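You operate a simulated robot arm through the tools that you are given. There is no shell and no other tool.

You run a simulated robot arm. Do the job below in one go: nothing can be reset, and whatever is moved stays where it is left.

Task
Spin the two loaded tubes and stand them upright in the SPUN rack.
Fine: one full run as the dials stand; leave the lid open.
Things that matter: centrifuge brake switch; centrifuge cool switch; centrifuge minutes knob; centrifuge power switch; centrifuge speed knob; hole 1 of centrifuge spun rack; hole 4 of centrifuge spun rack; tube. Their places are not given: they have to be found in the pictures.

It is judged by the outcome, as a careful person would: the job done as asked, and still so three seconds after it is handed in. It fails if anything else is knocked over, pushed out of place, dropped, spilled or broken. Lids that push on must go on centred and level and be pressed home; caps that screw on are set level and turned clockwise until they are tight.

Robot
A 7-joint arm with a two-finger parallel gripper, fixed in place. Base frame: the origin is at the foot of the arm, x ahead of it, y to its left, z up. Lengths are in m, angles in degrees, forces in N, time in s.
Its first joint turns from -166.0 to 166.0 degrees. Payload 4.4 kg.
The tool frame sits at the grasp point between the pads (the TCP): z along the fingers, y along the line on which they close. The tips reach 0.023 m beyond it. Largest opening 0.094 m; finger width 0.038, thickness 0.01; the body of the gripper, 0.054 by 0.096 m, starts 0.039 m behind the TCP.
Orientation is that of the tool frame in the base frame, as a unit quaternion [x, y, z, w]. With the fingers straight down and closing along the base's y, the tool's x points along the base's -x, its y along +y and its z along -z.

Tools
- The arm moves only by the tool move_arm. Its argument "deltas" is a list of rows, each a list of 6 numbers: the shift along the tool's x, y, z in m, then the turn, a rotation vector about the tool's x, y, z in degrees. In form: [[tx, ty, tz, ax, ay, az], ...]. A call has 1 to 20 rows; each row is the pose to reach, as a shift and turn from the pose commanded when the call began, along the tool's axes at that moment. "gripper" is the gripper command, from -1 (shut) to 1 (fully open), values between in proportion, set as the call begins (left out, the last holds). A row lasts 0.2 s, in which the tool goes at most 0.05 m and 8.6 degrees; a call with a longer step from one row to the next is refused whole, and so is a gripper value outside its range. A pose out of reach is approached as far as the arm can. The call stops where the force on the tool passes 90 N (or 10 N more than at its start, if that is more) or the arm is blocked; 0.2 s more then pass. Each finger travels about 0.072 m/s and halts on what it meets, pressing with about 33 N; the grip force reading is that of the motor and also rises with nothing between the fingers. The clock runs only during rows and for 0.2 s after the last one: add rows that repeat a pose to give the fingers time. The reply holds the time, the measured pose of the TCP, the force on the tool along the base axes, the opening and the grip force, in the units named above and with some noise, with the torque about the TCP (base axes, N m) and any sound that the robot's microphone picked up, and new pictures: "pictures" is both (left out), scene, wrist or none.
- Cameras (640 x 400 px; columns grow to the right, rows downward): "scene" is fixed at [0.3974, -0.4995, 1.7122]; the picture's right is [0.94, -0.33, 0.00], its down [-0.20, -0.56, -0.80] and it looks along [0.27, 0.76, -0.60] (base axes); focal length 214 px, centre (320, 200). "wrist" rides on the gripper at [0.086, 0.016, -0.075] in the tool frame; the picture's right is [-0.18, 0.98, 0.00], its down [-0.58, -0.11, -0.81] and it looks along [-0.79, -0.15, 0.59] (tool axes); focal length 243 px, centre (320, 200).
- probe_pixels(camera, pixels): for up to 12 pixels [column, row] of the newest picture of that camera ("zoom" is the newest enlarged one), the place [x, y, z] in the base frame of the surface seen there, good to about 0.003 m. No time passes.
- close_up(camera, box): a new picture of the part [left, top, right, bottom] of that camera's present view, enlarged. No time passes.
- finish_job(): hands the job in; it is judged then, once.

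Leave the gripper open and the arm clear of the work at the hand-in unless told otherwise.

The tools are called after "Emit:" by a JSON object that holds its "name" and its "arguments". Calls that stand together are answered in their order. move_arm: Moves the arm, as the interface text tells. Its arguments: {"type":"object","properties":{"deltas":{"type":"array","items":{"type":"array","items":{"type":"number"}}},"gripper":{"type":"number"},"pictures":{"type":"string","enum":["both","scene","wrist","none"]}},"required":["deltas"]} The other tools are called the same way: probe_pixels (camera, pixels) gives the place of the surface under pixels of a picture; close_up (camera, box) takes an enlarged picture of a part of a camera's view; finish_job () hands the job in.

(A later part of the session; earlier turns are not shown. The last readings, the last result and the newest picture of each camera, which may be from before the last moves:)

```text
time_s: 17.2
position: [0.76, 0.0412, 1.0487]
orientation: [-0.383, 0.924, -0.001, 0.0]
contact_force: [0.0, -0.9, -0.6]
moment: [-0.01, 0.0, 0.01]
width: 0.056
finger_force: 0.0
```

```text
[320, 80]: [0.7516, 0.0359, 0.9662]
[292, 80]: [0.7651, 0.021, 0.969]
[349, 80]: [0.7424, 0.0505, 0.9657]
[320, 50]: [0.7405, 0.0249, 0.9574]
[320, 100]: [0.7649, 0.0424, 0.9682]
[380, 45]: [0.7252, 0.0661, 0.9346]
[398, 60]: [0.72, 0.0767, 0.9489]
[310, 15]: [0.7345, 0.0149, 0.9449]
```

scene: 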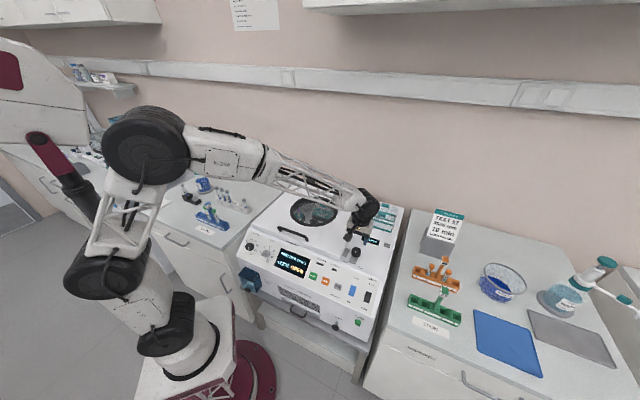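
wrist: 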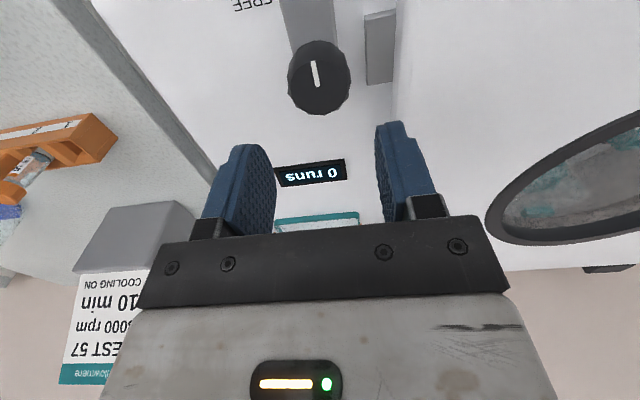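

The knob is centred at r≈0.508 (r runs left to right across the machine), aligned with the tool. Descending 0.076 m to bring the tips to z≈0.949, just above the foot, then closing.

Emit:
{"name": "move_arm", "arguments": {"deltas": [[0, 0, 0.03, 0, 0, 0], [0, 0, 0.06, 0, 0, 0], [0, 0, 0.0755, 0, 0, 0], [0, 0, 0.0755, 0, 0, 0]], "pictures": "wrist"}}

Emit:
{"name": "move_arm", "arguments": {"deltas": [[0, 0, 0, 0, 0, 0], [0, 0, 0, 0, 0, 0], [0, 0, 0, 0, 0, 0]], "gripper": -1, "pictures": "both"}}

```text
time_s: 18.2
position: [0.76, 0.0406, 0.9736]
orientation: [-0.383, 0.924, -0.001, 0.001]
contact_force: [-0.5, 1.2, 0.4]
moment: [-0.03, -0.03, 0.03]
width: 0.0559
finger_force: 0.0
```

wrist: 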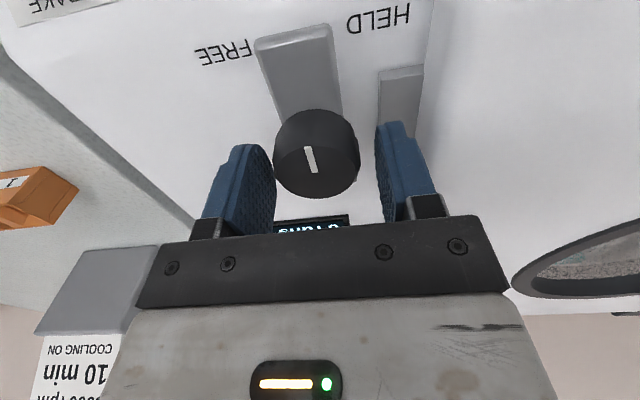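

```text
time_s: 19.0
position: [0.7607, 0.0405, 0.9732]
orientation: [-0.382, 0.924, -0.002, 0.002]
contact_force: [42.7, -44.0, -16.5]
moment: [0.21, -0.21, 0.01]
width: 0.0439
finger_force: 45.0
```

scene: 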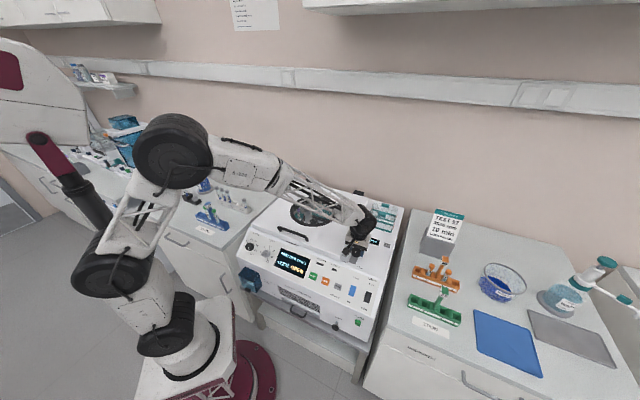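
wrist: 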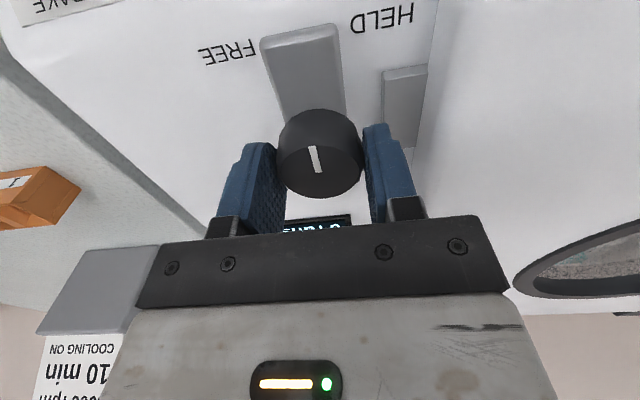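

The knob is gripped (44 mm) but the tool is pushed 61 N toward +r, so the knob sits slightly to that side. I'll shift 1.5 mm that way and recheck.

Emit:
{"name": "move_arm", "arguments": {"deltas": [[0, -0.001, 0, 0, 0, 0], [0, -0.0015, 0, 0, 0, 0]], "pictures": "none"}}

```text
time_s: 19.6
position: [0.7608, 0.0391, 0.974]
orientation: [-0.382, 0.924, -0.001, 0.001]
contact_force: [22.9, -28.5, -12.7]
moment: [0.6, -0.53, -0.02]
width: 0.0438
finger_force: 45.2
```

Still 36 N sideways. I'll shift another 2 mm and start turning clockwise by 15° to feel the knob.

Emit:
{"name": "move_arm", "arguments": {"deltas": [[0, -0.001, 0, 0, 0, 0], [0, -0.002, 0, 0, 0, 0], [0, -0.002, 0, 0, 0, 5], [0, -0.002, 0, 0, 0, 10], [0, -0.002, 0, 0, 0, 15]], "pictures": "wrist"}}

```text
time_s: 20.8
position: [0.7609, 0.04, 0.9737]
orientation: [-0.259, 0.966, 0.0, 0.001]
contact_force: [-38.3, 77.2, 8.6]
moment: [1.02, 1.2, -0.13]
width: 0.0437
finger_force: 44.8
```

wrist: 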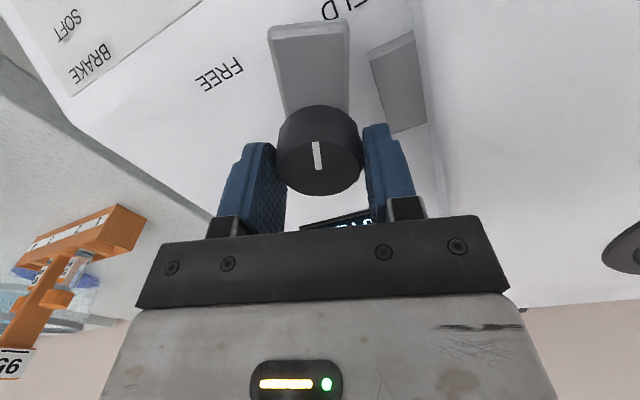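

The knob turns with the tool, but I overshot sideways (82 N the other way). I'll back off 1.2 mm along tool y and read again.

Emit:
{"name": "move_arm", "arguments": {"deltas": [[0, 0.0012, 0, 0, 0, 0], [0, 0.0012, 0, 0, 0, 0]], "pictures": "none"}}

```text
time_s: 21.4
position: [0.7603, 0.0411, 0.9737]
orientation: [-0.259, 0.966, -0.001, 0.0]
contact_force: [-39.7, 81.4, 3.8]
moment: [2.01, -0.51, -0.13]
width: 0.044
finger_force: 44.9
```

The load barely changed. I'll move another 2 mm the same way and read again.

Emit:
{"name": "move_arm", "arguments": {"deltas": [[0, 0.001, 0, 0, 0, 0], [0, 0.002, 0, 0, 0, 0]], "pictures": "wrist"}}

```text
time_s: 22.0
position: [0.7611, 0.0394, 0.973]
orientation: [-0.259, 0.966, -0.002, 0.001]
contact_force: [-8.9, 40.1, -8.4]
moment: [0.34, 0.94, -0.03]
width: 0.044
finger_force: 44.7
```

wrist: 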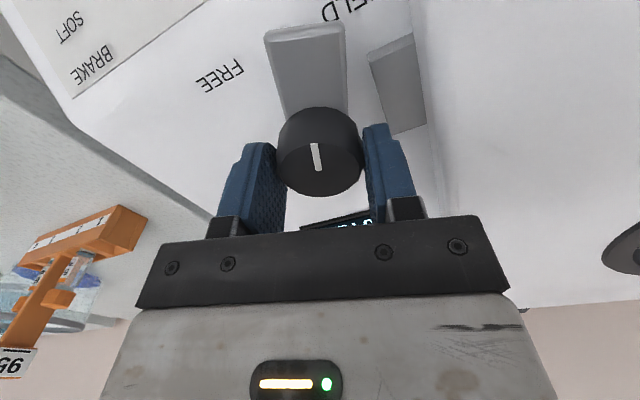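

Down to 41 N. I'll nudge 0.6 mm more and continue turning another 30°.

Emit:
{"name": "move_arm", "arguments": {"deltas": [[0, 0.0006, 0, 0, 0, 0], [0, 0.0006, 0, 0, 0, 6], [0, 0.0006, 0, 0, 0, 12], [0, 0.0006, 0, 0, 0, 18], [0, 0.0006, 0, 0, 0, 24], [0, 0.0006, 0, 0, 0, 30]], "pictures": "wrist"}}

```text
time_s: 23.4
position: [0.761, 0.037, 0.9741]
orientation: [0.002, 1.0, -0.001, 0.0]
contact_force: [7.1, -47.5, -19.0]
moment: [0.39, -0.83, 0.03]
width: 0.0435
finger_force: 45.1
```

wrist: 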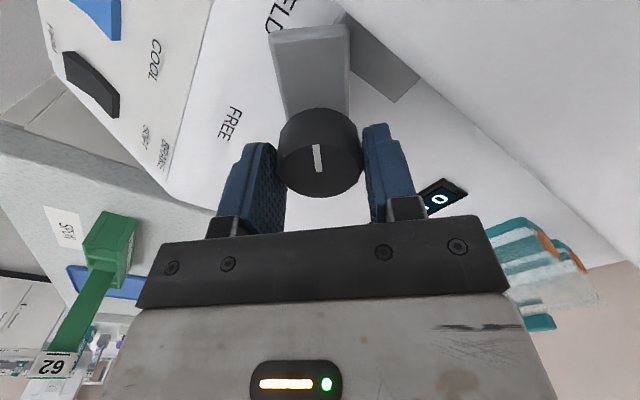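

Halfway (45°), and the foot is now swinging over the tab. I'll correct 0.7 mm and turn another 24°.

Emit:
{"name": "move_arm", "arguments": {"deltas": [[0, -0.0007, 0, 0, 0, 0], [0, -0.0007, 0, 0, 0, 6], [0, -0.0007, 0, 0, 0, 12], [0, -0.0007, 0, 0, 0, 18], [0, -0.0007, 0, 0, 0, 24]], "pictures": "wrist"}}

```text
time_s: 24.6
position: [0.7589, 0.0399, 0.9735]
orientation: [0.209, 0.978, 0.001, 0.0]
contact_force: [-38.2, -58.1, 4.9]
moment: [-0.62, 0.38, -0.13]
width: 0.0434
finger_force: 45.0
```

wrist: 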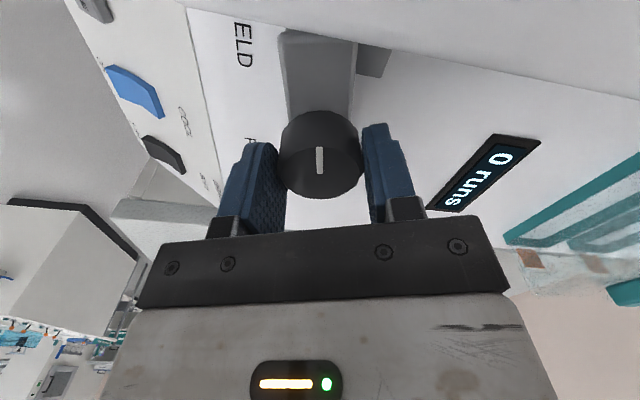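

69° turned, with 69 N along tool -y. I'll relieve 1 mm and turn the remaining 21°.

Emit:
{"name": "move_arm", "arguments": {"deltas": [[0, -0.0006, 0, 0, 0, 0], [0, -0.001, 0, 0, 0, 5], [0, -0.001, 0, 0, 0, 10], [0, -0.001, 0, 0, 0, 16], [0, -0.001, 0, 0, 0, 21]], "pictures": "both"}}

Emit:
{"name": "close_up", "arguments": {"camera": "scene", "box": [262, 225, 382, 305]}}

```text
time_s: 25.8
position: [0.7593, 0.0386, 0.9746]
orientation: [0.384, 0.924, 0.0, 0.002]
contact_force: [-16.8, -44.7, -2.2]
moment: [-1.1, 0.18, 0.68]
width: 0.0438
finger_force: 44.8
```

scene: 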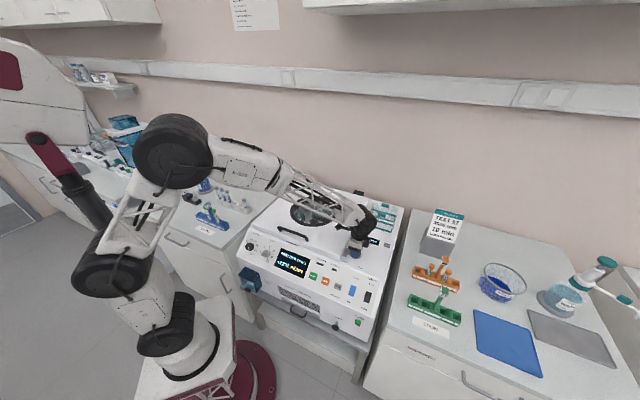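
wrist: 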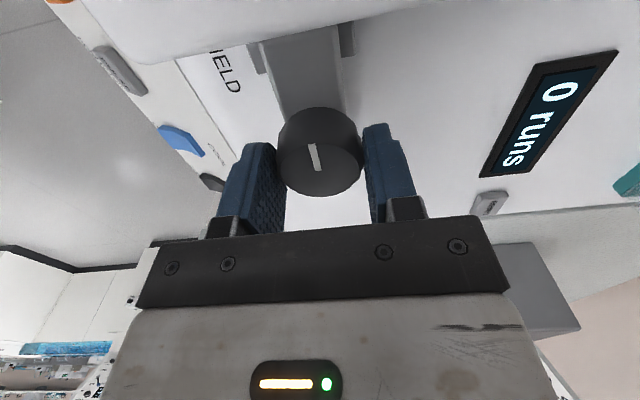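

```text
5.00 times, centred on (322, 265) of scene
```

zoom: 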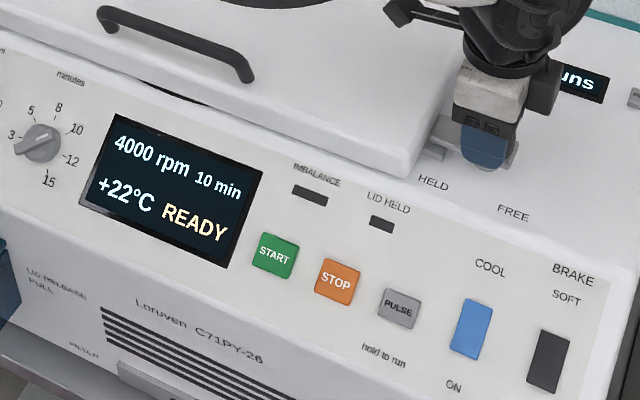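

The display now reads READY and the foot lies over the lid tab. I'll release the knob, rise clear, and probe the panel around START.

Emit:
{"name": "move_arm", "arguments": {"deltas": [[0, 0, 0, 0, 0, 0], [0, 0, 0, 0, 0, 0], [0, 0, -0.03, 0, 0, 0], [0, 0, -0.07, 0, 0, 0], [0, 0, -0.11, 0, 0, 0]], "gripper": 0.25}}

Emit:
{"name": "close_up", "arguments": {"camera": "scene", "box": [262, 225, 382, 305]}}

Emit:
{"name": "probe_pixels", "arguments": {"camera": "scene", "pixels": [[313, 276], [311, 275], [315, 278], [316, 272], [310, 281], [318, 268], [308, 286], [319, 262], [330, 271], [300, 255], [325, 290], [313, 279]]}}

```text
time_s: 27.0
position: [0.7586, 0.0389, 1.0855]
orientation: [0.382, 0.924, 0.001, 0.001]
contact_force: [0.2, 0.4, -0.1]
moment: [-0.01, 0.0, 0.02]
width: 0.0587
finger_force: 0.0
```

scene: 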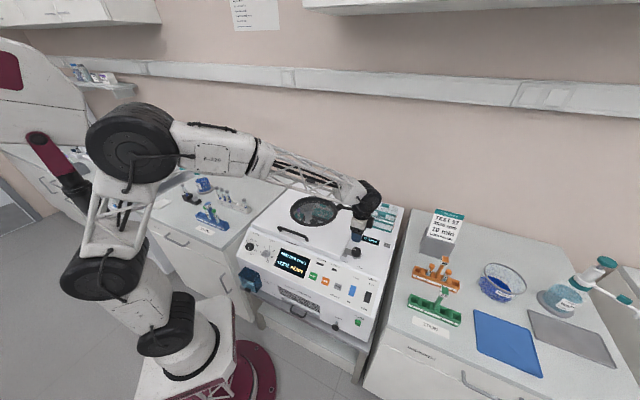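
wrist: 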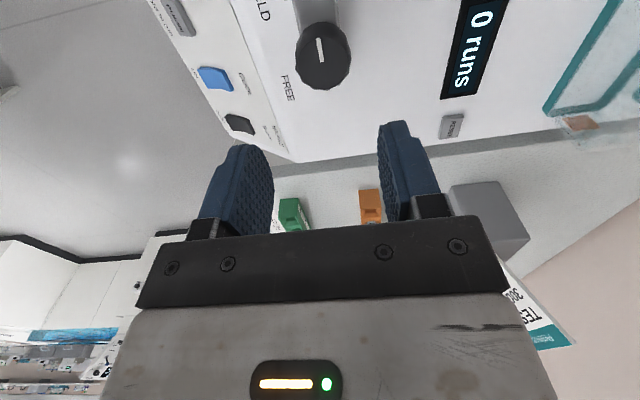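

```text
5.00 times, centred on (322, 265) of scene
```

zoom: 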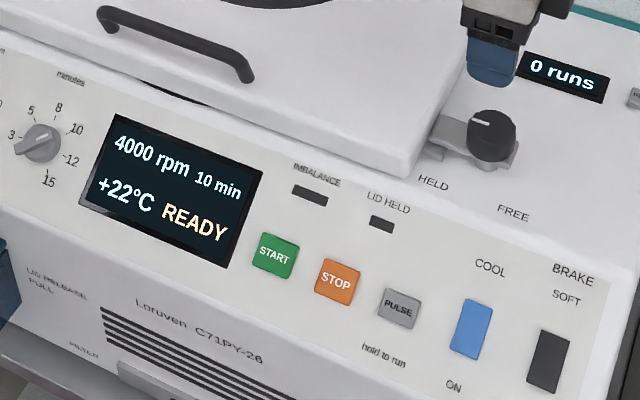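

```text
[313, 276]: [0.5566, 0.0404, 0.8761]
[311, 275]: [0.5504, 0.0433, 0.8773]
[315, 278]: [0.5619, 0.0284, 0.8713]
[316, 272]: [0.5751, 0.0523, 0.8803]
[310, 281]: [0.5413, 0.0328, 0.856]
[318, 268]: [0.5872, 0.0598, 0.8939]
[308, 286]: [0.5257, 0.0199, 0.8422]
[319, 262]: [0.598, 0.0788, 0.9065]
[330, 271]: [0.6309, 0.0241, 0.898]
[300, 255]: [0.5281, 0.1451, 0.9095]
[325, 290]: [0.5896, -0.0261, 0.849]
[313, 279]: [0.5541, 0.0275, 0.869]
```

READY holds with the knob released. The panel slopes about 35°, and START is at about (0.5566, 0.0404, 0.876). I'll close the fingers, tilt the tool square to the panel, and move to a point in front of START.

Emit:
{"name": "move_arm", "arguments": {"deltas": [[0.02, -0.026, 0.0, -5, 0, 0], [0.041, -0.0526, 0.01, -10, 0, 0], [0.0617, -0.0789, 0.02, -15, 0, 0], [0.0823, -0.105, 0.03, -20, 0, 0], [0.103, -0.1314, 0.042, -25, 0, 0], [0.1234, -0.1577, 0.054, -30, 0, 0], [0.144, -0.184, 0.0655, -35, 0, 0], [0.144, -0.184, 0.0655, -35, 0, 0]], "gripper": -1}}

```text
time_s: 28.8
position: [0.5259, 0.0084, 1.0193]
orientation: [0.365, 0.881, 0.278, 0.116]
contact_force: [0.8, 0.9, 0.0]
moment: [-0.02, -0.02, 0.01]
width: 0.0
finger_force: 33.0
```

scene: 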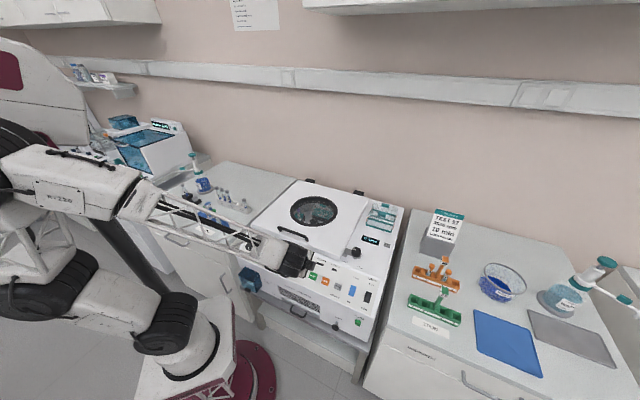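
wrist: 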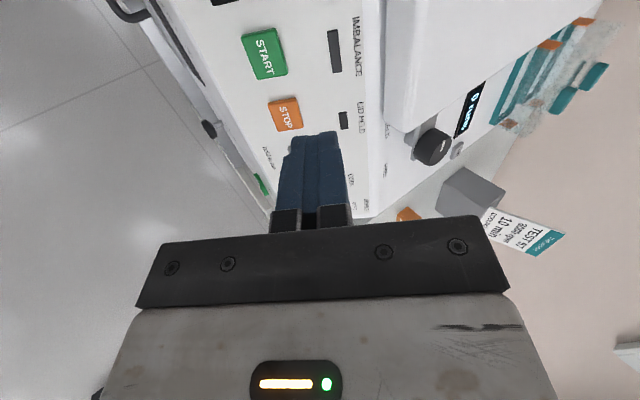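

START is at (264, 52) in the wrist view. I'll probe it to refine the aim.

Emit:
{"name": "probe_pixels", "arguments": {"camera": "wrist", "pixels": [[264, 52], [248, 42], [284, 72], [245, 35], [280, 30], [290, 75], [285, 115], [260, 75]]}}

```text
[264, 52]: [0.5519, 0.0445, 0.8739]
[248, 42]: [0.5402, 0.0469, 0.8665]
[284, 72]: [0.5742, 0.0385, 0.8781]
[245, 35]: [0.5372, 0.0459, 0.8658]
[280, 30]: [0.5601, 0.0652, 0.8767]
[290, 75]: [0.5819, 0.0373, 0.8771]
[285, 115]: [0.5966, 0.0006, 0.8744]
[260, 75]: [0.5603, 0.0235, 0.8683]
```

START's centre is confirmed near (0.555, 0.042, 0.874). I'll move to about 2 cm in front of the button along the panel normal.

Emit:
{"name": "move_arm", "arguments": {"deltas": [[0.0012, -0.0232, 0.03, 0, 0, 0], [0.0024, -0.0464, 0.065, 0, 0, 0], [0.0024, -0.0464, 0.1, 0, 0, 0], [0.0024, -0.0464, 0.1, 0, 0, 0]]}}

Emit:
{"name": "close_up", "arguments": {"camera": "scene", "box": [272, 245, 352, 300]}}

```text
time_s: 29.8
position: [0.5383, 0.0247, 0.9117]
orientation: [0.365, 0.881, 0.278, 0.116]
contact_force: [-0.1, -0.1, 0.3]
moment: [0.0, 0.0, 0.03]
width: 0.0
finger_force: 32.9
```

scene: 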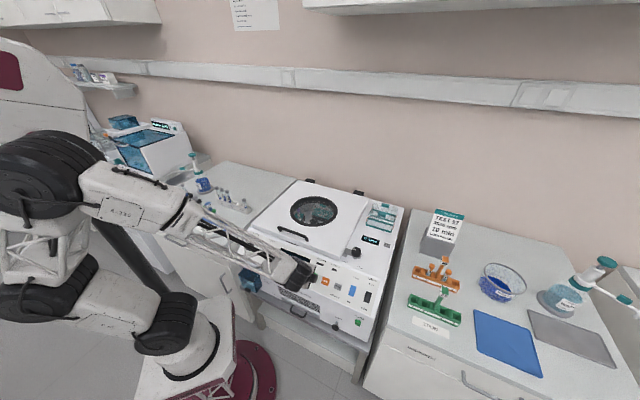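
wrist: 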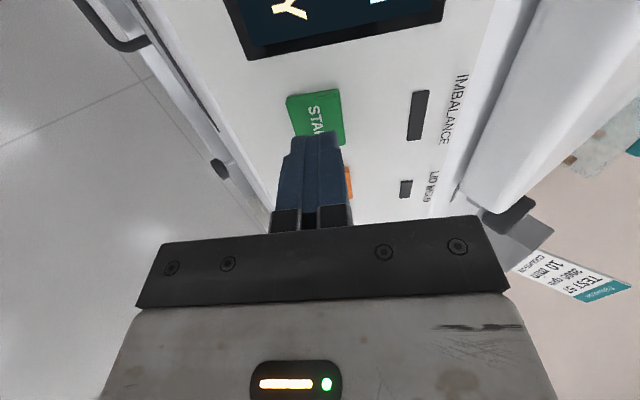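

```text
7.27 times, centred on (312, 272) of scene
```

zoom: 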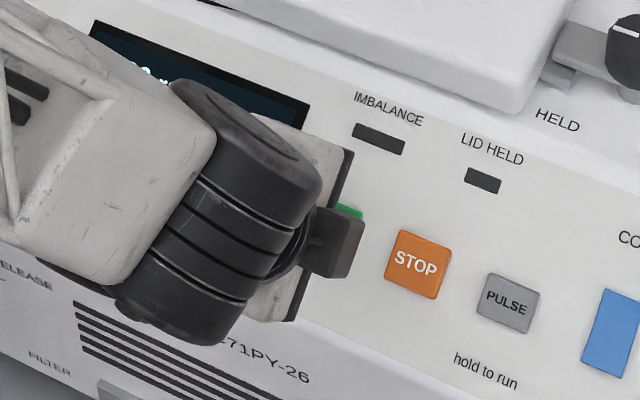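

The fingertips are about 2.3 cm from START along the normal. I'll press in to about 6 mm past contact, then back off to the same spot.

Emit:
{"name": "move_arm", "arguments": {"deltas": [[0, 0, 0.012, 0, 0, 0], [0, 0, 0.02, 0, 0, 0], [0, 0, 0.025, 0, 0, 0], [0, 0, 0.028, 0, 0, 0], [0, 0, 0.028, 0, 0, 0], [0, 0, 0.01, 0, 0, 0], [0, 0, -0.03, 0, 0, 0]]}}

Emit:
{"name": "close_up", "arguments": {"camera": "scene", "box": [272, 245, 352, 300]}}

Emit:
{"name": "close_up", "arguments": {"camera": "wrist", "box": [200, 0, 480, 175]}}

```text
time_s: 31.4
position: [0.5278, 0.0137, 0.935]
orientation: [0.366, 0.881, 0.277, 0.116]
contact_force: [-0.1, 0.1, 0.1]
moment: [0.0, 0.0, 0.03]
width: 0.0
finger_force: 33.1
heard: click
```

scene: 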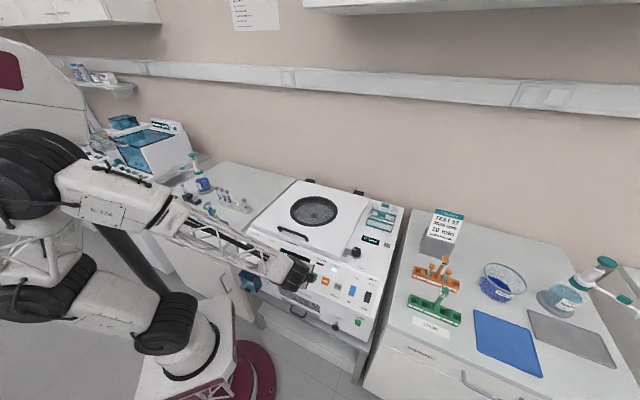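
wrist: 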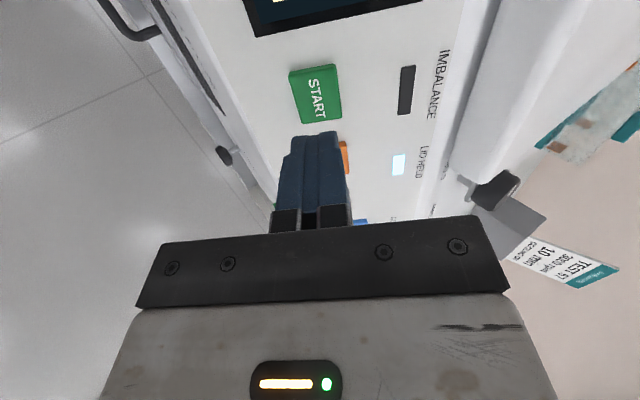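

```text
7.27 times, centred on (312, 272) of scene
```

zoom: 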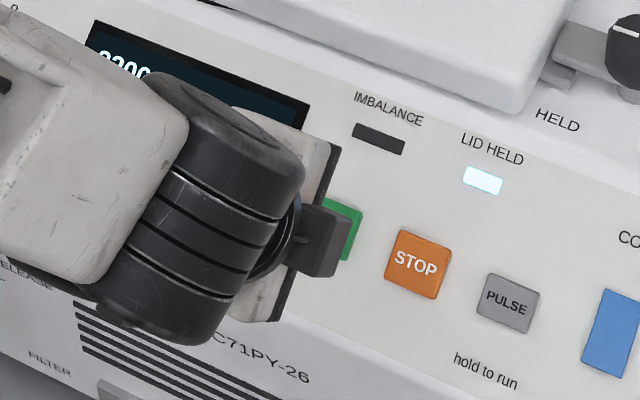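

```text
2.29 times, centred on (340, 88) of wrist
```

zoom: 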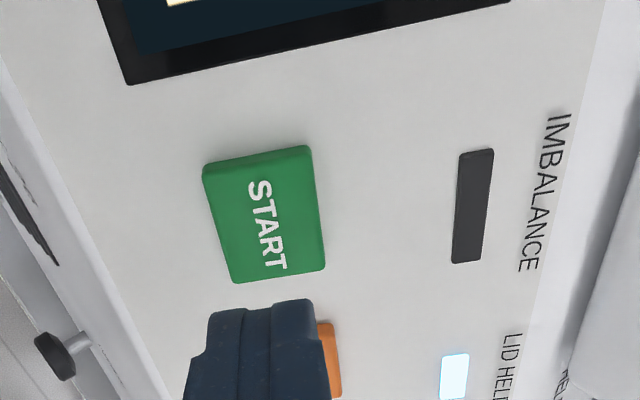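

I heard the click, LID HELD is lit, the rotor is spinning up and the imbalance lamp is dark. I'll lift away so I can see the display and the time left.

Emit:
{"name": "move_arm", "arguments": {"deltas": [[0, 0, -0.04, 0, 0, 0], [0, 0.02, -0.08, 0, 0, 0], [0, 0.05, -0.11, 5, 0, 0], [0, 0.08, -0.14, 10, 0, 0], [0, 0.11, -0.17, 15, 0, 0], [0, 0.14, -0.2, 20, 0, 0], [0, 0.17, -0.23, 25, 0, 0], [0, 0.2, -0.25, 30, 0, 0], [0, 0.2, -0.25, 35, 0, 0]], "pictures": "scene"}}

Emit:
{"name": "close_up", "arguments": {"camera": "scene", "box": [262, 200, 402, 305]}}

```text
time_s: 33.4
position: [0.5417, 0.0276, 1.2555]
orientation: [0.383, 0.924, 0.0, 0.002]
contact_force: [0.3, 0.8, -0.5]
moment: [0.0, -0.03, -0.03]
width: 0.0001
finger_force: 33.3
```

scene: 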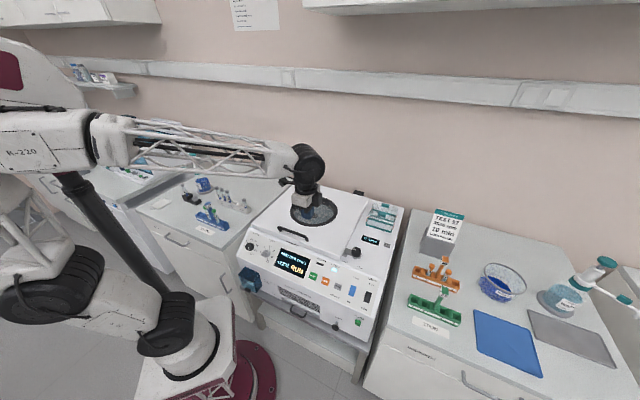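

```text
3.81 times, centred on (332, 252) of scene
```

zoom: 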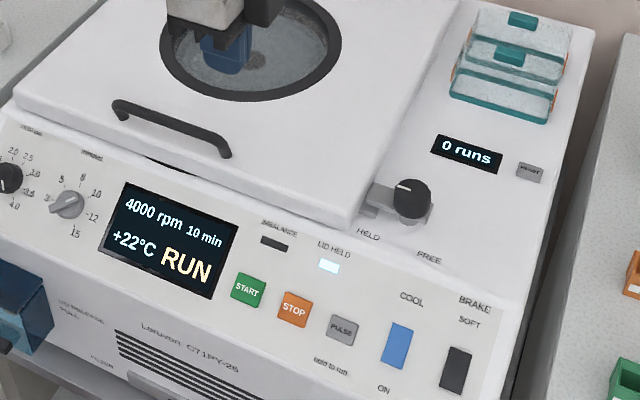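

The display shows RUN and 4000 rpm. I'll wait in place and watch the display.

Emit:
{"name": "move_arm", "arguments": {"deltas": [[0, 0, 0, 0, 0, 0], [0, 0, 0, 0, 0, 0], [0, 0, 0, 0, 0, 0], [0, 0, 0, 0, 0, 0], [0, 0, 0, 0, 0, 0], [0, 0, 0, 0, 0, 0], [0, 0, 0, 0, 0, 0], [0, 0, 0, 0, 0, 0], [0, 0, 0, 0, 0, 0], [0, 0, 0, 0, 0, 0], [0, 0, 0, 0, 0, 0], [0, 0, 0, 0, 0, 0], [0, 0, 0, 0, 0, 0], [0, 0, 0, 0, 0, 0], [0, 0, 0, 0, 0, 0], [0, 0, 0, 0, 0, 0], [0, 0, 0, 0, 0, 0], [0, 0, 0, 0, 0, 0], [0, 0, 0, 0, 0, 0], [0, 0, 0, 0, 0, 0]], "pictures": "scene"}}

Emit:
{"name": "close_up", "arguments": {"camera": "scene", "box": [262, 200, 402, 305]}}

```text
time_s: 37.6
position: [0.5421, 0.0282, 1.2551]
orientation: [0.382, 0.924, 0.0, 0.001]
contact_force: [-0.1, -0.6, 0.0]
moment: [0.01, -0.02, -0.04]
width: 0.0
finger_force: 32.9
```

scene: 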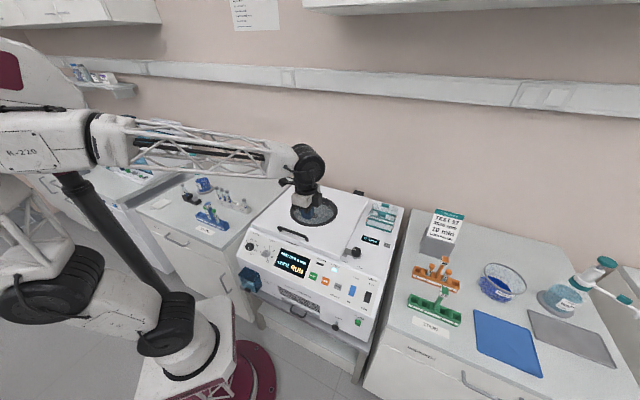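

```text
3.81 times, centred on (332, 252) of scene
```

zoom: 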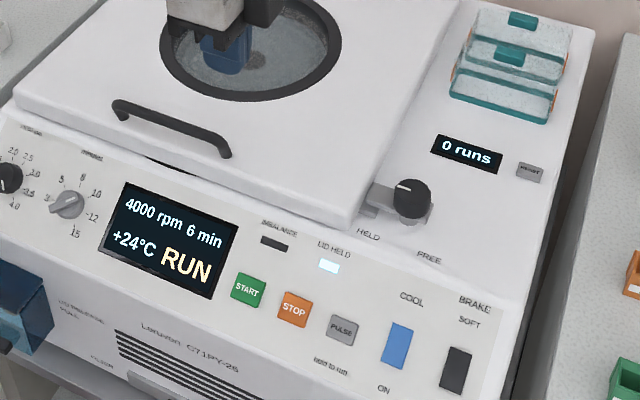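

About one displayed minute passes per second (6 min left). While it spins I'll move slowly to a waiting place above the knob with the fingers open, without touching anything.

Emit:
{"name": "move_arm", "arguments": {"deltas": [[-0.0122, 0.0135, 0.0, 0, 0, 0], [-0.0244, 0.027, 0.0, 0, 0, 0], [-0.0366, 0.0405, 0.01, 0, 0, 0], [-0.0487, 0.054, 0.025, 0, 0, 0], [-0.0609, 0.0675, 0.04, 0, 0, 0], [-0.0731, 0.0811, 0.055, 0, 0, 0], [-0.0853, 0.0946, 0.07, 0, 0, 0], [-0.0975, 0.1081, 0.085, 0, 0, 0], [-0.1097, 0.1216, 0.1, 0, 0, 0], [-0.1218, 0.1351, 0.12, 0, 0, 0], [-0.134, 0.1486, 0.14, 0, 0, 0], [-0.1462, 0.1621, 0.16, 0, 0, 0], [-0.1462, 0.1621, 0.16, 0, 0, 0], [-0.1462, 0.1621, 0.16, 0, 0, 0], [-0.1462, 0.1621, 0.16, 0, 0, 0], [-0.1462, 0.1621, 0.16, 0, 0, 0], [-0.1462, 0.1621, 0.16, 0, 0, 0], [-0.1462, 0.1621, 0.16, 0, 0, 0], [-0.1462, 0.1621, 0.16, 0, 0, 0], [-0.1462, 0.1621, 0.16, 0, 0, 0]], "gripper": 0.28}}

Emit:
{"name": "close_up", "arguments": {"camera": "scene", "box": [262, 200, 402, 305]}}

```text
time_s: 41.8
position: [0.758, 0.0417, 1.093]
orientation: [0.382, 0.924, 0.0, 0.001]
contact_force: [0.0, -0.8, -0.4]
moment: [0.0, 0.0, 0.0]
width: 0.0603
finger_force: 0.1
```

scene: 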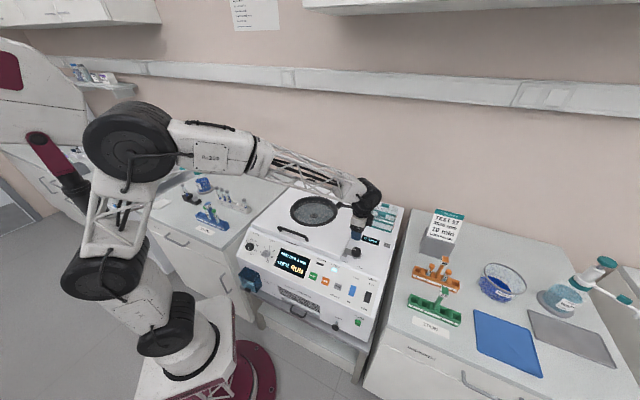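
wrist: 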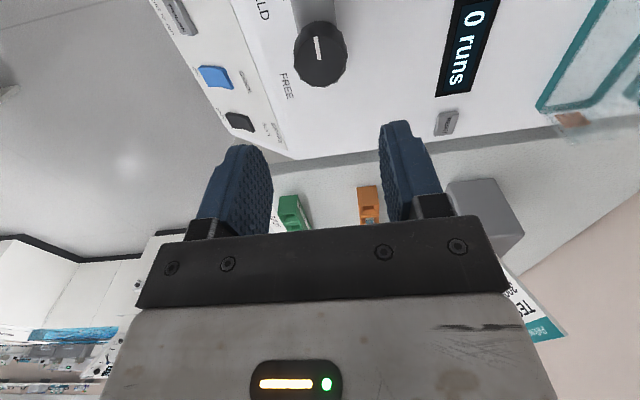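

```text
3.81 times, centred on (332, 252) of scene
```

zoom: 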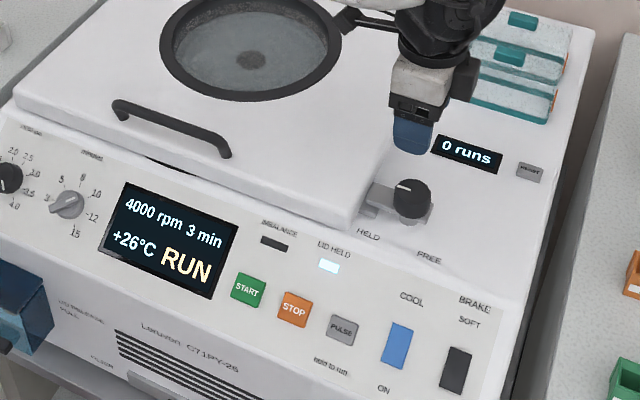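

3 min left on the display. I'll refine the knob's position from this view while waiting.

Emit:
{"name": "close_up", "arguments": {"camera": "wrist", "box": [280, 10, 360, 95]}}

Emit:
{"name": "probe_pixels", "arguments": {"camera": "wrist", "pixels": [[320, 50], [320, 60], [330, 60], [310, 60], [320, 75], [335, 70], [300, 55], [342, 55], [325, 62]]}}

Emit:
{"name": "move_arm", "arguments": {"deltas": [[0, 0, 0, 0, 0, 0], [0, 0, 0, 0, 0, 0], [0, 0, 0, 0, 0, 0], [0, 0, 0, 0, 0, 0], [0, 0, 0, 0, 0, 0], [0, 0, 0, 0, 0, 0], [0, 0, 0, 0, 0, 0], [0, 0, 0, 0, 0, 0], [0, 0, 0, 0, 0, 0], [0, 0, 0, 0, 0, 0], [0, 0, 0, 0, 0, 0], [0, 0, 0, 0, 0, 0], [0, 0, 0, 0, 0, 0], [0, 0, 0, 0, 0, 0], [0, 0, 0, 0, 0, 0], [0, 0, 0, 0, 0, 0], [0, 0, 0, 0, 0, 0], [0, 0, 0, 0, 0, 0], [0, 0, 0, 0, 0, 0], [0, 0, 0, 0, 0, 0]], "pictures": "scene"}}

Emit:
{"name": "close_up", "arguments": {"camera": "scene", "box": [262, 200, 402, 305]}}

```text
4.71 times, centred on (320, 52) of wrist
```

zoom: 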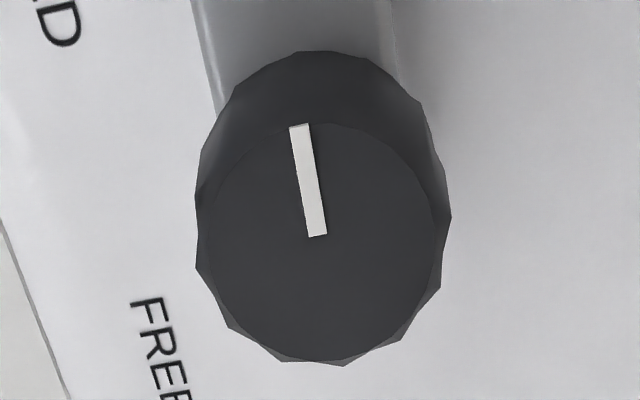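

```text
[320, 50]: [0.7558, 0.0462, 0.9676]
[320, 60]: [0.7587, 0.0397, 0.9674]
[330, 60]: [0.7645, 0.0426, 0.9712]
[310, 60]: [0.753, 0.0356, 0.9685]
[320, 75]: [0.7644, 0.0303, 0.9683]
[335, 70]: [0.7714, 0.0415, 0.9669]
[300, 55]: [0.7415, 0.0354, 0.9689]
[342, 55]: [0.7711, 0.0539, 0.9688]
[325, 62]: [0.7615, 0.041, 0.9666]
```

```text
time_s: 46.0
position: [0.7583, 0.0398, 1.0935]
orientation: [0.382, 0.924, -0.001, 0.001]
contact_force: [1.2, -0.2, 0.4]
moment: [-0.02, -0.01, -0.03]
width: 0.0604
finger_force: 0.1
```

scene: 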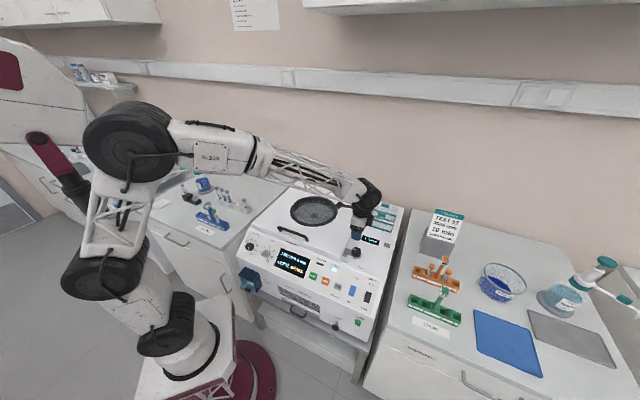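

```text
3.81 times, centred on (332, 252) of scene
```

zoom: 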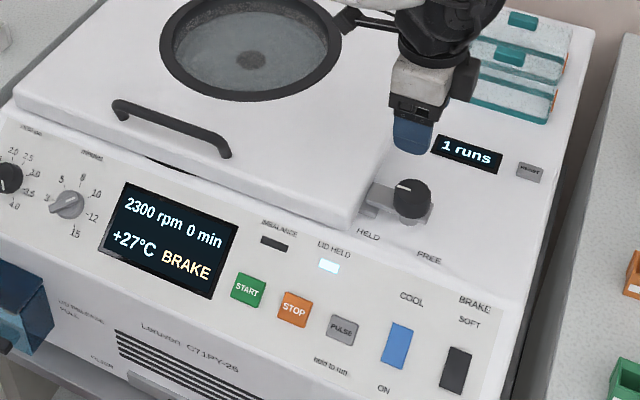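

Braking at 2300 rpm, and the counter shows 1 run. I'll wait for it to stop.

Emit:
{"name": "move_arm", "arguments": {"deltas": [[0, 0, 0, 0, 0, 0], [0, 0, 0, 0, 0, 0], [0, 0, 0, 0, 0, 0], [0, 0, 0, 0, 0, 0], [0, 0, 0, 0, 0, 0], [0, 0, 0, 0, 0, 0], [0, 0, 0, 0, 0, 0], [0, 0, 0, 0, 0, 0], [0, 0, 0, 0, 0, 0], [0, 0, 0, 0, 0, 0], [0, 0, 0, 0, 0, 0], [0, 0, 0, 0, 0, 0], [0, 0, 0, 0, 0, 0], [0, 0, 0, 0, 0, 0], [0, 0, 0, 0, 0, 0], [0, 0, 0, 0, 0, 0], [0, 0, 0, 0, 0, 0], [0, 0, 0, 0, 0, 0], [0, 0, 0, 0, 0, 0], [0, 0, 0, 0, 0, 0]], "pictures": "scene"}}

Emit:
{"name": "close_up", "arguments": {"camera": "scene", "box": [262, 200, 402, 305]}}

```text
time_s: 50.2
position: [0.7582, 0.0407, 1.0942]
orientation: [0.383, 0.924, 0.0, 0.001]
contact_force: [0.0, 0.6, 0.0]
moment: [0.0, -0.01, 0.0]
width: 0.0601
finger_force: 0.1
```

scene: 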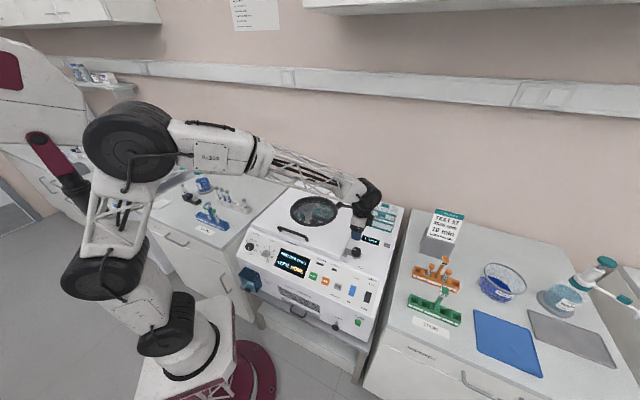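

```text
3.81 times, centred on (332, 252) of scene
```

zoom: 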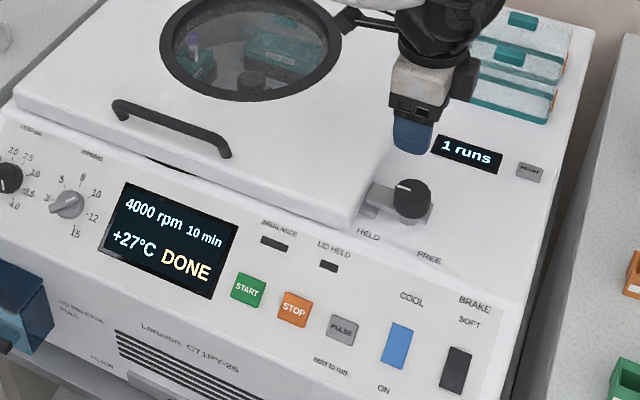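

DONE with LID HELD off, so one full run is complete. I'll descend onto the knob, grip it, and then turn it back 90° counter-clockwise to FREE.

Emit:
{"name": "move_arm", "arguments": {"deltas": [[-0.003, -0.0012, 0.04, 0, 0, 0], [-0.003, -0.0012, 0.08, 0, 0, 0], [-0.003, -0.0012, 0.11, 0, 0, 0], [-0.003, -0.0012, 0.12, 0, 0, 0], [-0.003, -0.0012, 0.12, 0, 0, 0]], "pictures": "wrist"}}

Emit:
{"name": "move_arm", "arguments": {"deltas": [[0, 0, 0, 0, 0, 0], [0, 0, 0, 0, 0, 0], [0, 0, 0, 0, 0, 0]], "gripper": -1, "pictures": "wrist"}}

```text
time_s: 51.4
position: [0.7602, 0.0376, 0.9748]
orientation: [0.383, 0.924, 0.0, 0.0]
contact_force: [0.3, 0.3, 0.0]
moment: [-0.01, -0.02, 0.02]
width: 0.06
finger_force: 0.2
```

wrist: 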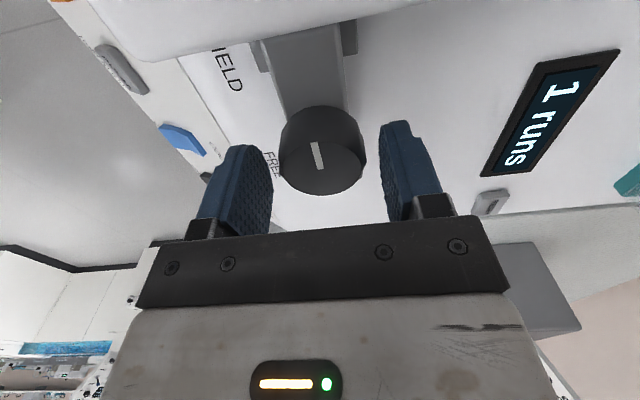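

```text
time_s: 52.2
position: [0.7612, 0.0385, 0.9746]
orientation: [0.382, 0.924, 0.0, 0.001]
contact_force: [28.7, 27.2, -10.7]
moment: [0.07, -0.41, -0.01]
width: 0.0438
finger_force: 44.8
```

wrist: 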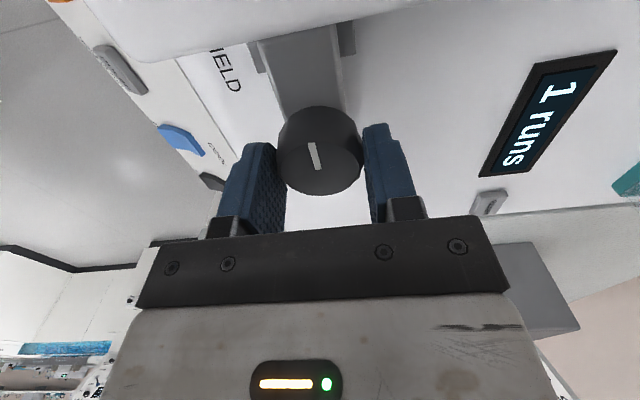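

Gripped at 44 mm with 40 N toward the back. I'll ease 0.7 mm that way and turn -24°.

Emit:
{"name": "move_arm", "arguments": {"deltas": [[0, 0.0007, 0, 0, 0, 0], [0, 0.0007, 0, 0, 0, -6], [0, 0.0007, 0, 0, 0, -12], [0, 0.0007, 0, 0, 0, -18], [0, 0.0007, 0, 0, 0, -24]], "pictures": "wrist"}}

```text
time_s: 53.4
position: [0.7605, 0.0372, 0.9742]
orientation: [0.181, 0.983, -0.001, 0.001]
contact_force: [0.3, 39.3, 2.6]
moment: [1.4, 0.45, -0.07]
width: 0.0437
finger_force: 44.7
```

wrist: 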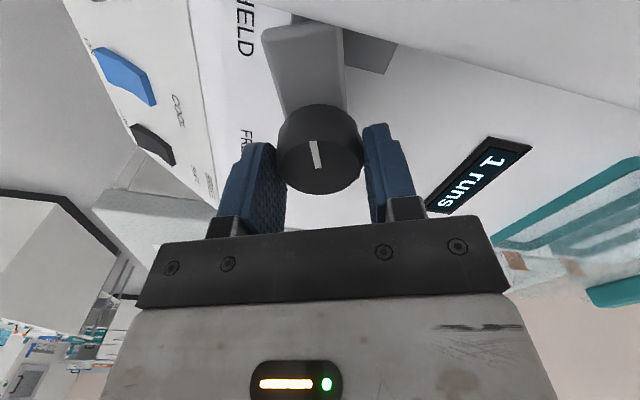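

The knob follows with moderate load (39 N). I'll continue -34° with a 0.6 mm ease along tool +y.

Emit:
{"name": "move_arm", "arguments": {"deltas": [[0, 0.0006, 0, 0, 0, 0], [0, 0.0006, 0, 0, 0, -7], [0, 0.0006, 0, 0, 0, -14], [0, 0.0006, 0, 0, 0, -21], [0, 0.0006, 0, 0, 0, -28], [0, 0.0006, 0, 0, 0, -34]], "pictures": "wrist"}}

```text
time_s: 54.8
position: [0.7614, 0.038, 0.9745]
orientation: [-0.115, 0.993, 0.0, 0.002]
contact_force: [0.3, 62.7, 15.9]
moment: [2.15, -0.47, -0.13]
width: 0.0438
finger_force: 45.1
```

wrist: 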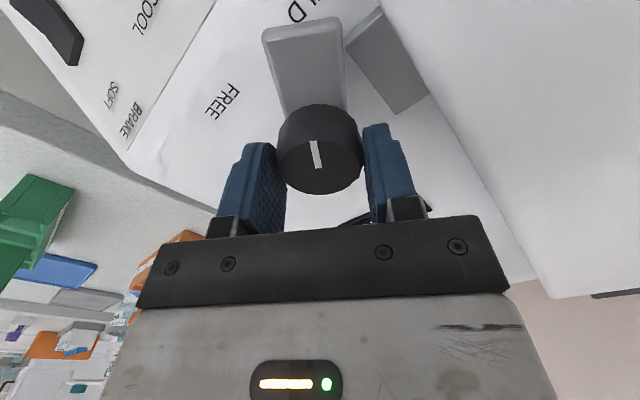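

58° back. I'll ease 1 mm along tool +y and turn the remaining 32°.

Emit:
{"name": "move_arm", "arguments": {"deltas": [[0, 0.0005, 0, 0, 0, 0], [0, 0.001, 0, 0, 0, 0], [0, 0.001, 0, 0, 0, -7], [0, 0.001, 0, 0, 0, -14], [0, 0.001, 0, 0, 0, -21], [0, 0.001, 0, 0, 0, -28], [0, 0.001, 0, 0, 0, -33]], "pictures": "both"}}

Emit:
{"name": "close_up", "arguments": {"camera": "scene", "box": [262, 225, 382, 305]}}

```text
time_s: 56.1
position: [0.7612, 0.0398, 0.9752]
orientation: [-0.32, 0.947, 0.001, 0.0]
contact_force: [-11.6, 20.3, 7.5]
moment: [1.01, 1.0, -0.01]
width: 0.0436
finger_force: 45.4
stopped in row 6: the force on the tool passed its limit at 91 N (the readings are from after the stop); the commanded pose is now the measured one
```

scene: 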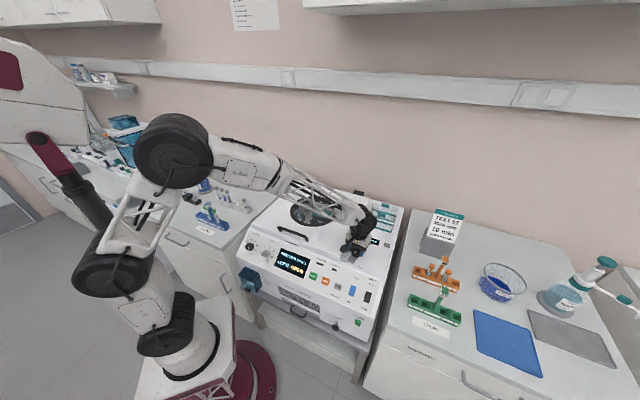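
wrist: 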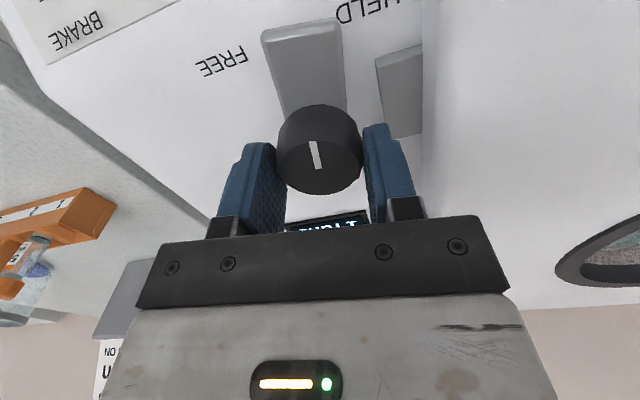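

```text
5.00 times, centred on (322, 265) of scene
```

zoom: 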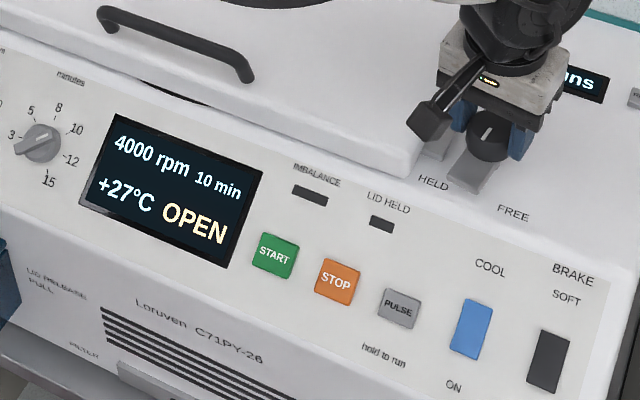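

Display says OPEN. The stop was a lateral load, now released. I'll turn the last 7.5° to the full FREE position.

Emit:
{"name": "move_arm", "arguments": {"deltas": [[0, 0, 0, 0, 0, -3], [0, 0, 0, 0, 0, -5.5], [0, 0, 0, 0, 0, -7.5]], "pictures": "wrist"}}

```text
time_s: 56.9
position: [0.7607, 0.0406, 0.9747]
orientation: [-0.381, 0.925, 0.0, 0.001]
contact_force: [-27.8, 30.4, 23.8]
moment: [1.23, 1.34, -0.05]
width: 0.0438
finger_force: 45.5
```

wrist: 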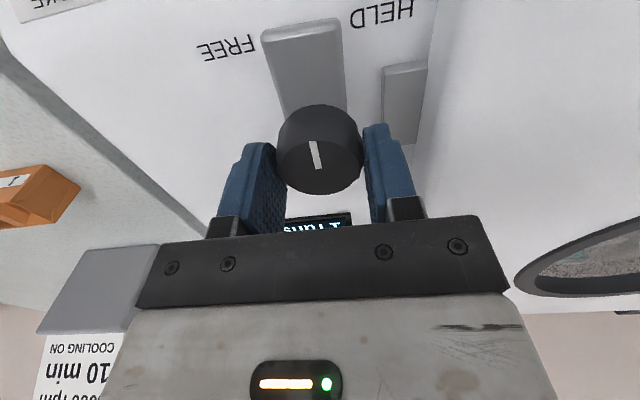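

The knob is back at its original FREE orientation. Opening and rising clear.

Emit:
{"name": "move_arm", "arguments": {"deltas": [[0, 0, 0, 0, 0, 0], [0, 0, 0, 0, 0, 0], [0, 0, -0.03, 0, 0, 0], [0, 0, -0.07, 0, 0, 0], [0, 0, -0.11, 0, 0, 0], [0, 0, -0.15, 0, 0, 0]], "gripper": 0.19, "pictures": "scene"}}

Emit:
{"name": "close_up", "arguments": {"camera": "scene", "box": [240, 170, 400, 305]}}

```text
time_s: 58.3
position: [0.7601, 0.0398, 1.1255]
orientation: [-0.379, 0.925, 0.0, -0.001]
contact_force: [-0.4, -0.2, 0.1]
moment: [0.05, -0.02, 0.01]
width: 0.056
finger_force: 0.0
```

scene: 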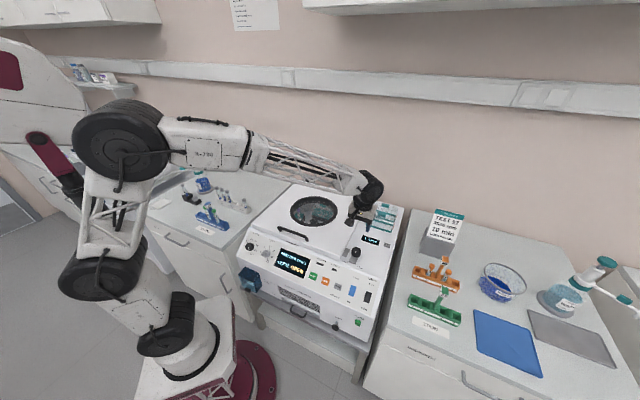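

```text
2.96 times, centred on (320, 238) of scene
```

zoom: 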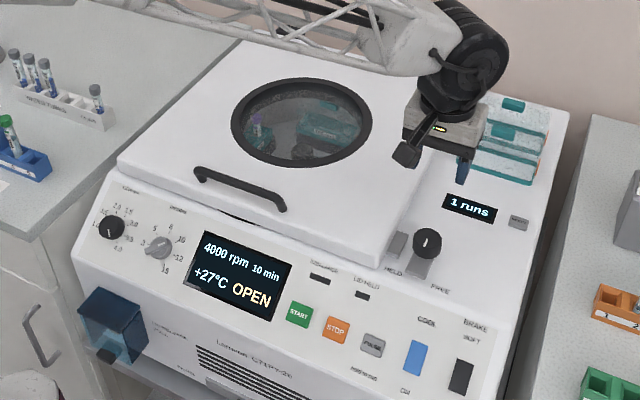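

Now back to the handle: I'll turn the tool +89.5° so it closes across the bar, and travel to above it near (0.517, 0.2085).

Emit:
{"name": "move_arm", "arguments": {"deltas": [[0.005, 0.0264, 0.0, 0, 0, 8.14], [0.01, 0.0528, 0.0, 0, 0, 16.27], [0.015, 0.0793, 0.0, 0, 0, 24.4], [0.02, 0.1057, 0.0, 0, 0, 32.55], [0.025, 0.1321, 0.0, 0, 0, 40.7], [0.03, 0.1585, 0.0, 0, 0, 48.8], [0.035, 0.1849, 0.005, 0, 0, 57], [0.04, 0.2114, 0.015, 0, 0, 65.1], [0.045, 0.2378, 0.025, 0, 0, 73.2], [0.05, 0.2642, 0.035, 0, 0, 81.4], [0.0549, 0.2906, 0.05, 0, 0, 89.5], [0.0549, 0.2906, 0.07, 0, 0, 89.5], [0.0549, 0.2906, 0.07, 0, 0, 89.5]], "gripper": 0.0}}

```text
time_s: 61.1
position: [0.519, 0.2071, 1.0535]
orientation: [0.381, 0.925, 0.0, 0.001]
contact_force: [-0.3, 1.3, 0.1]
moment: [0.01, 0.0, 0.02]
width: 0.047
finger_force: 0.0
```

scene: 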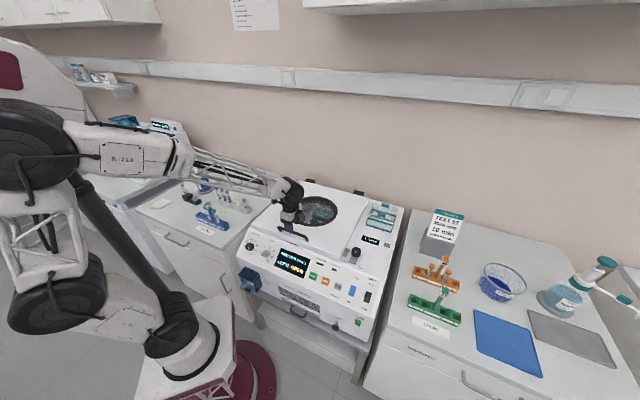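
wrist: 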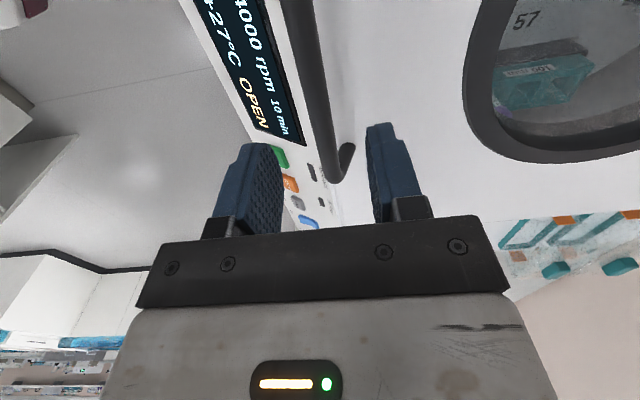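

The bar is between the fingers. Probing it for the exact centre.

Emit:
{"name": "probe_pixels", "arguments": {"camera": "wrist", "pixels": [[308, 50], [316, 90], [322, 120], [328, 150]]}}

```text
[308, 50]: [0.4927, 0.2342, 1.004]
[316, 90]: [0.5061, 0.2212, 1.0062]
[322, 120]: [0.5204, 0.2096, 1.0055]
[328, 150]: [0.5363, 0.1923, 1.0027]
```

Bar centre: b≈0.515, z≈0.997. Descending 0.057 m and closing on it.

Emit:
{"name": "move_arm", "arguments": {"deltas": [[0, 0.0015, 0.03, 0, 0, 0], [0, 0.0015, 0.057, 0, 0, 0], [0, 0.0015, 0.057, 0, 0, 0]], "pictures": "none"}}

Emit:
{"name": "move_arm", "arguments": {"deltas": [[0, 0, 0, 0, 0, 0], [0, 0, 0, 0, 0, 0], [0, 0, 0, 0, 0, 0]], "gripper": -1, "pictures": "wrist"}}

```text
time_s: 61.9
position: [0.521, 0.2066, 0.9973]
orientation: [0.381, 0.924, 0.001, 0.002]
contact_force: [-0.5, 0.1, -0.1]
moment: [0.0, 0.03, 0.0]
width: 0.047
finger_force: 0.1
```

```text
time_s: 62.7
position: [0.5201, 0.2069, 0.9969]
orientation: [0.381, 0.924, 0.0, 0.001]
contact_force: [-23.3, -25.3, 10.9]
moment: [0.05, 0.03, -0.16]
width: 0.0138
finger_force: 45.2
```

wrist: 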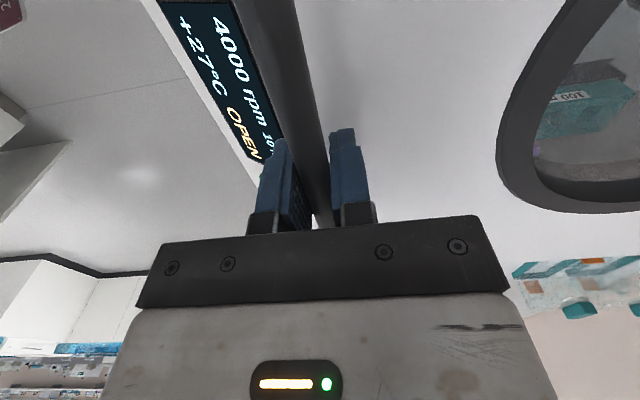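

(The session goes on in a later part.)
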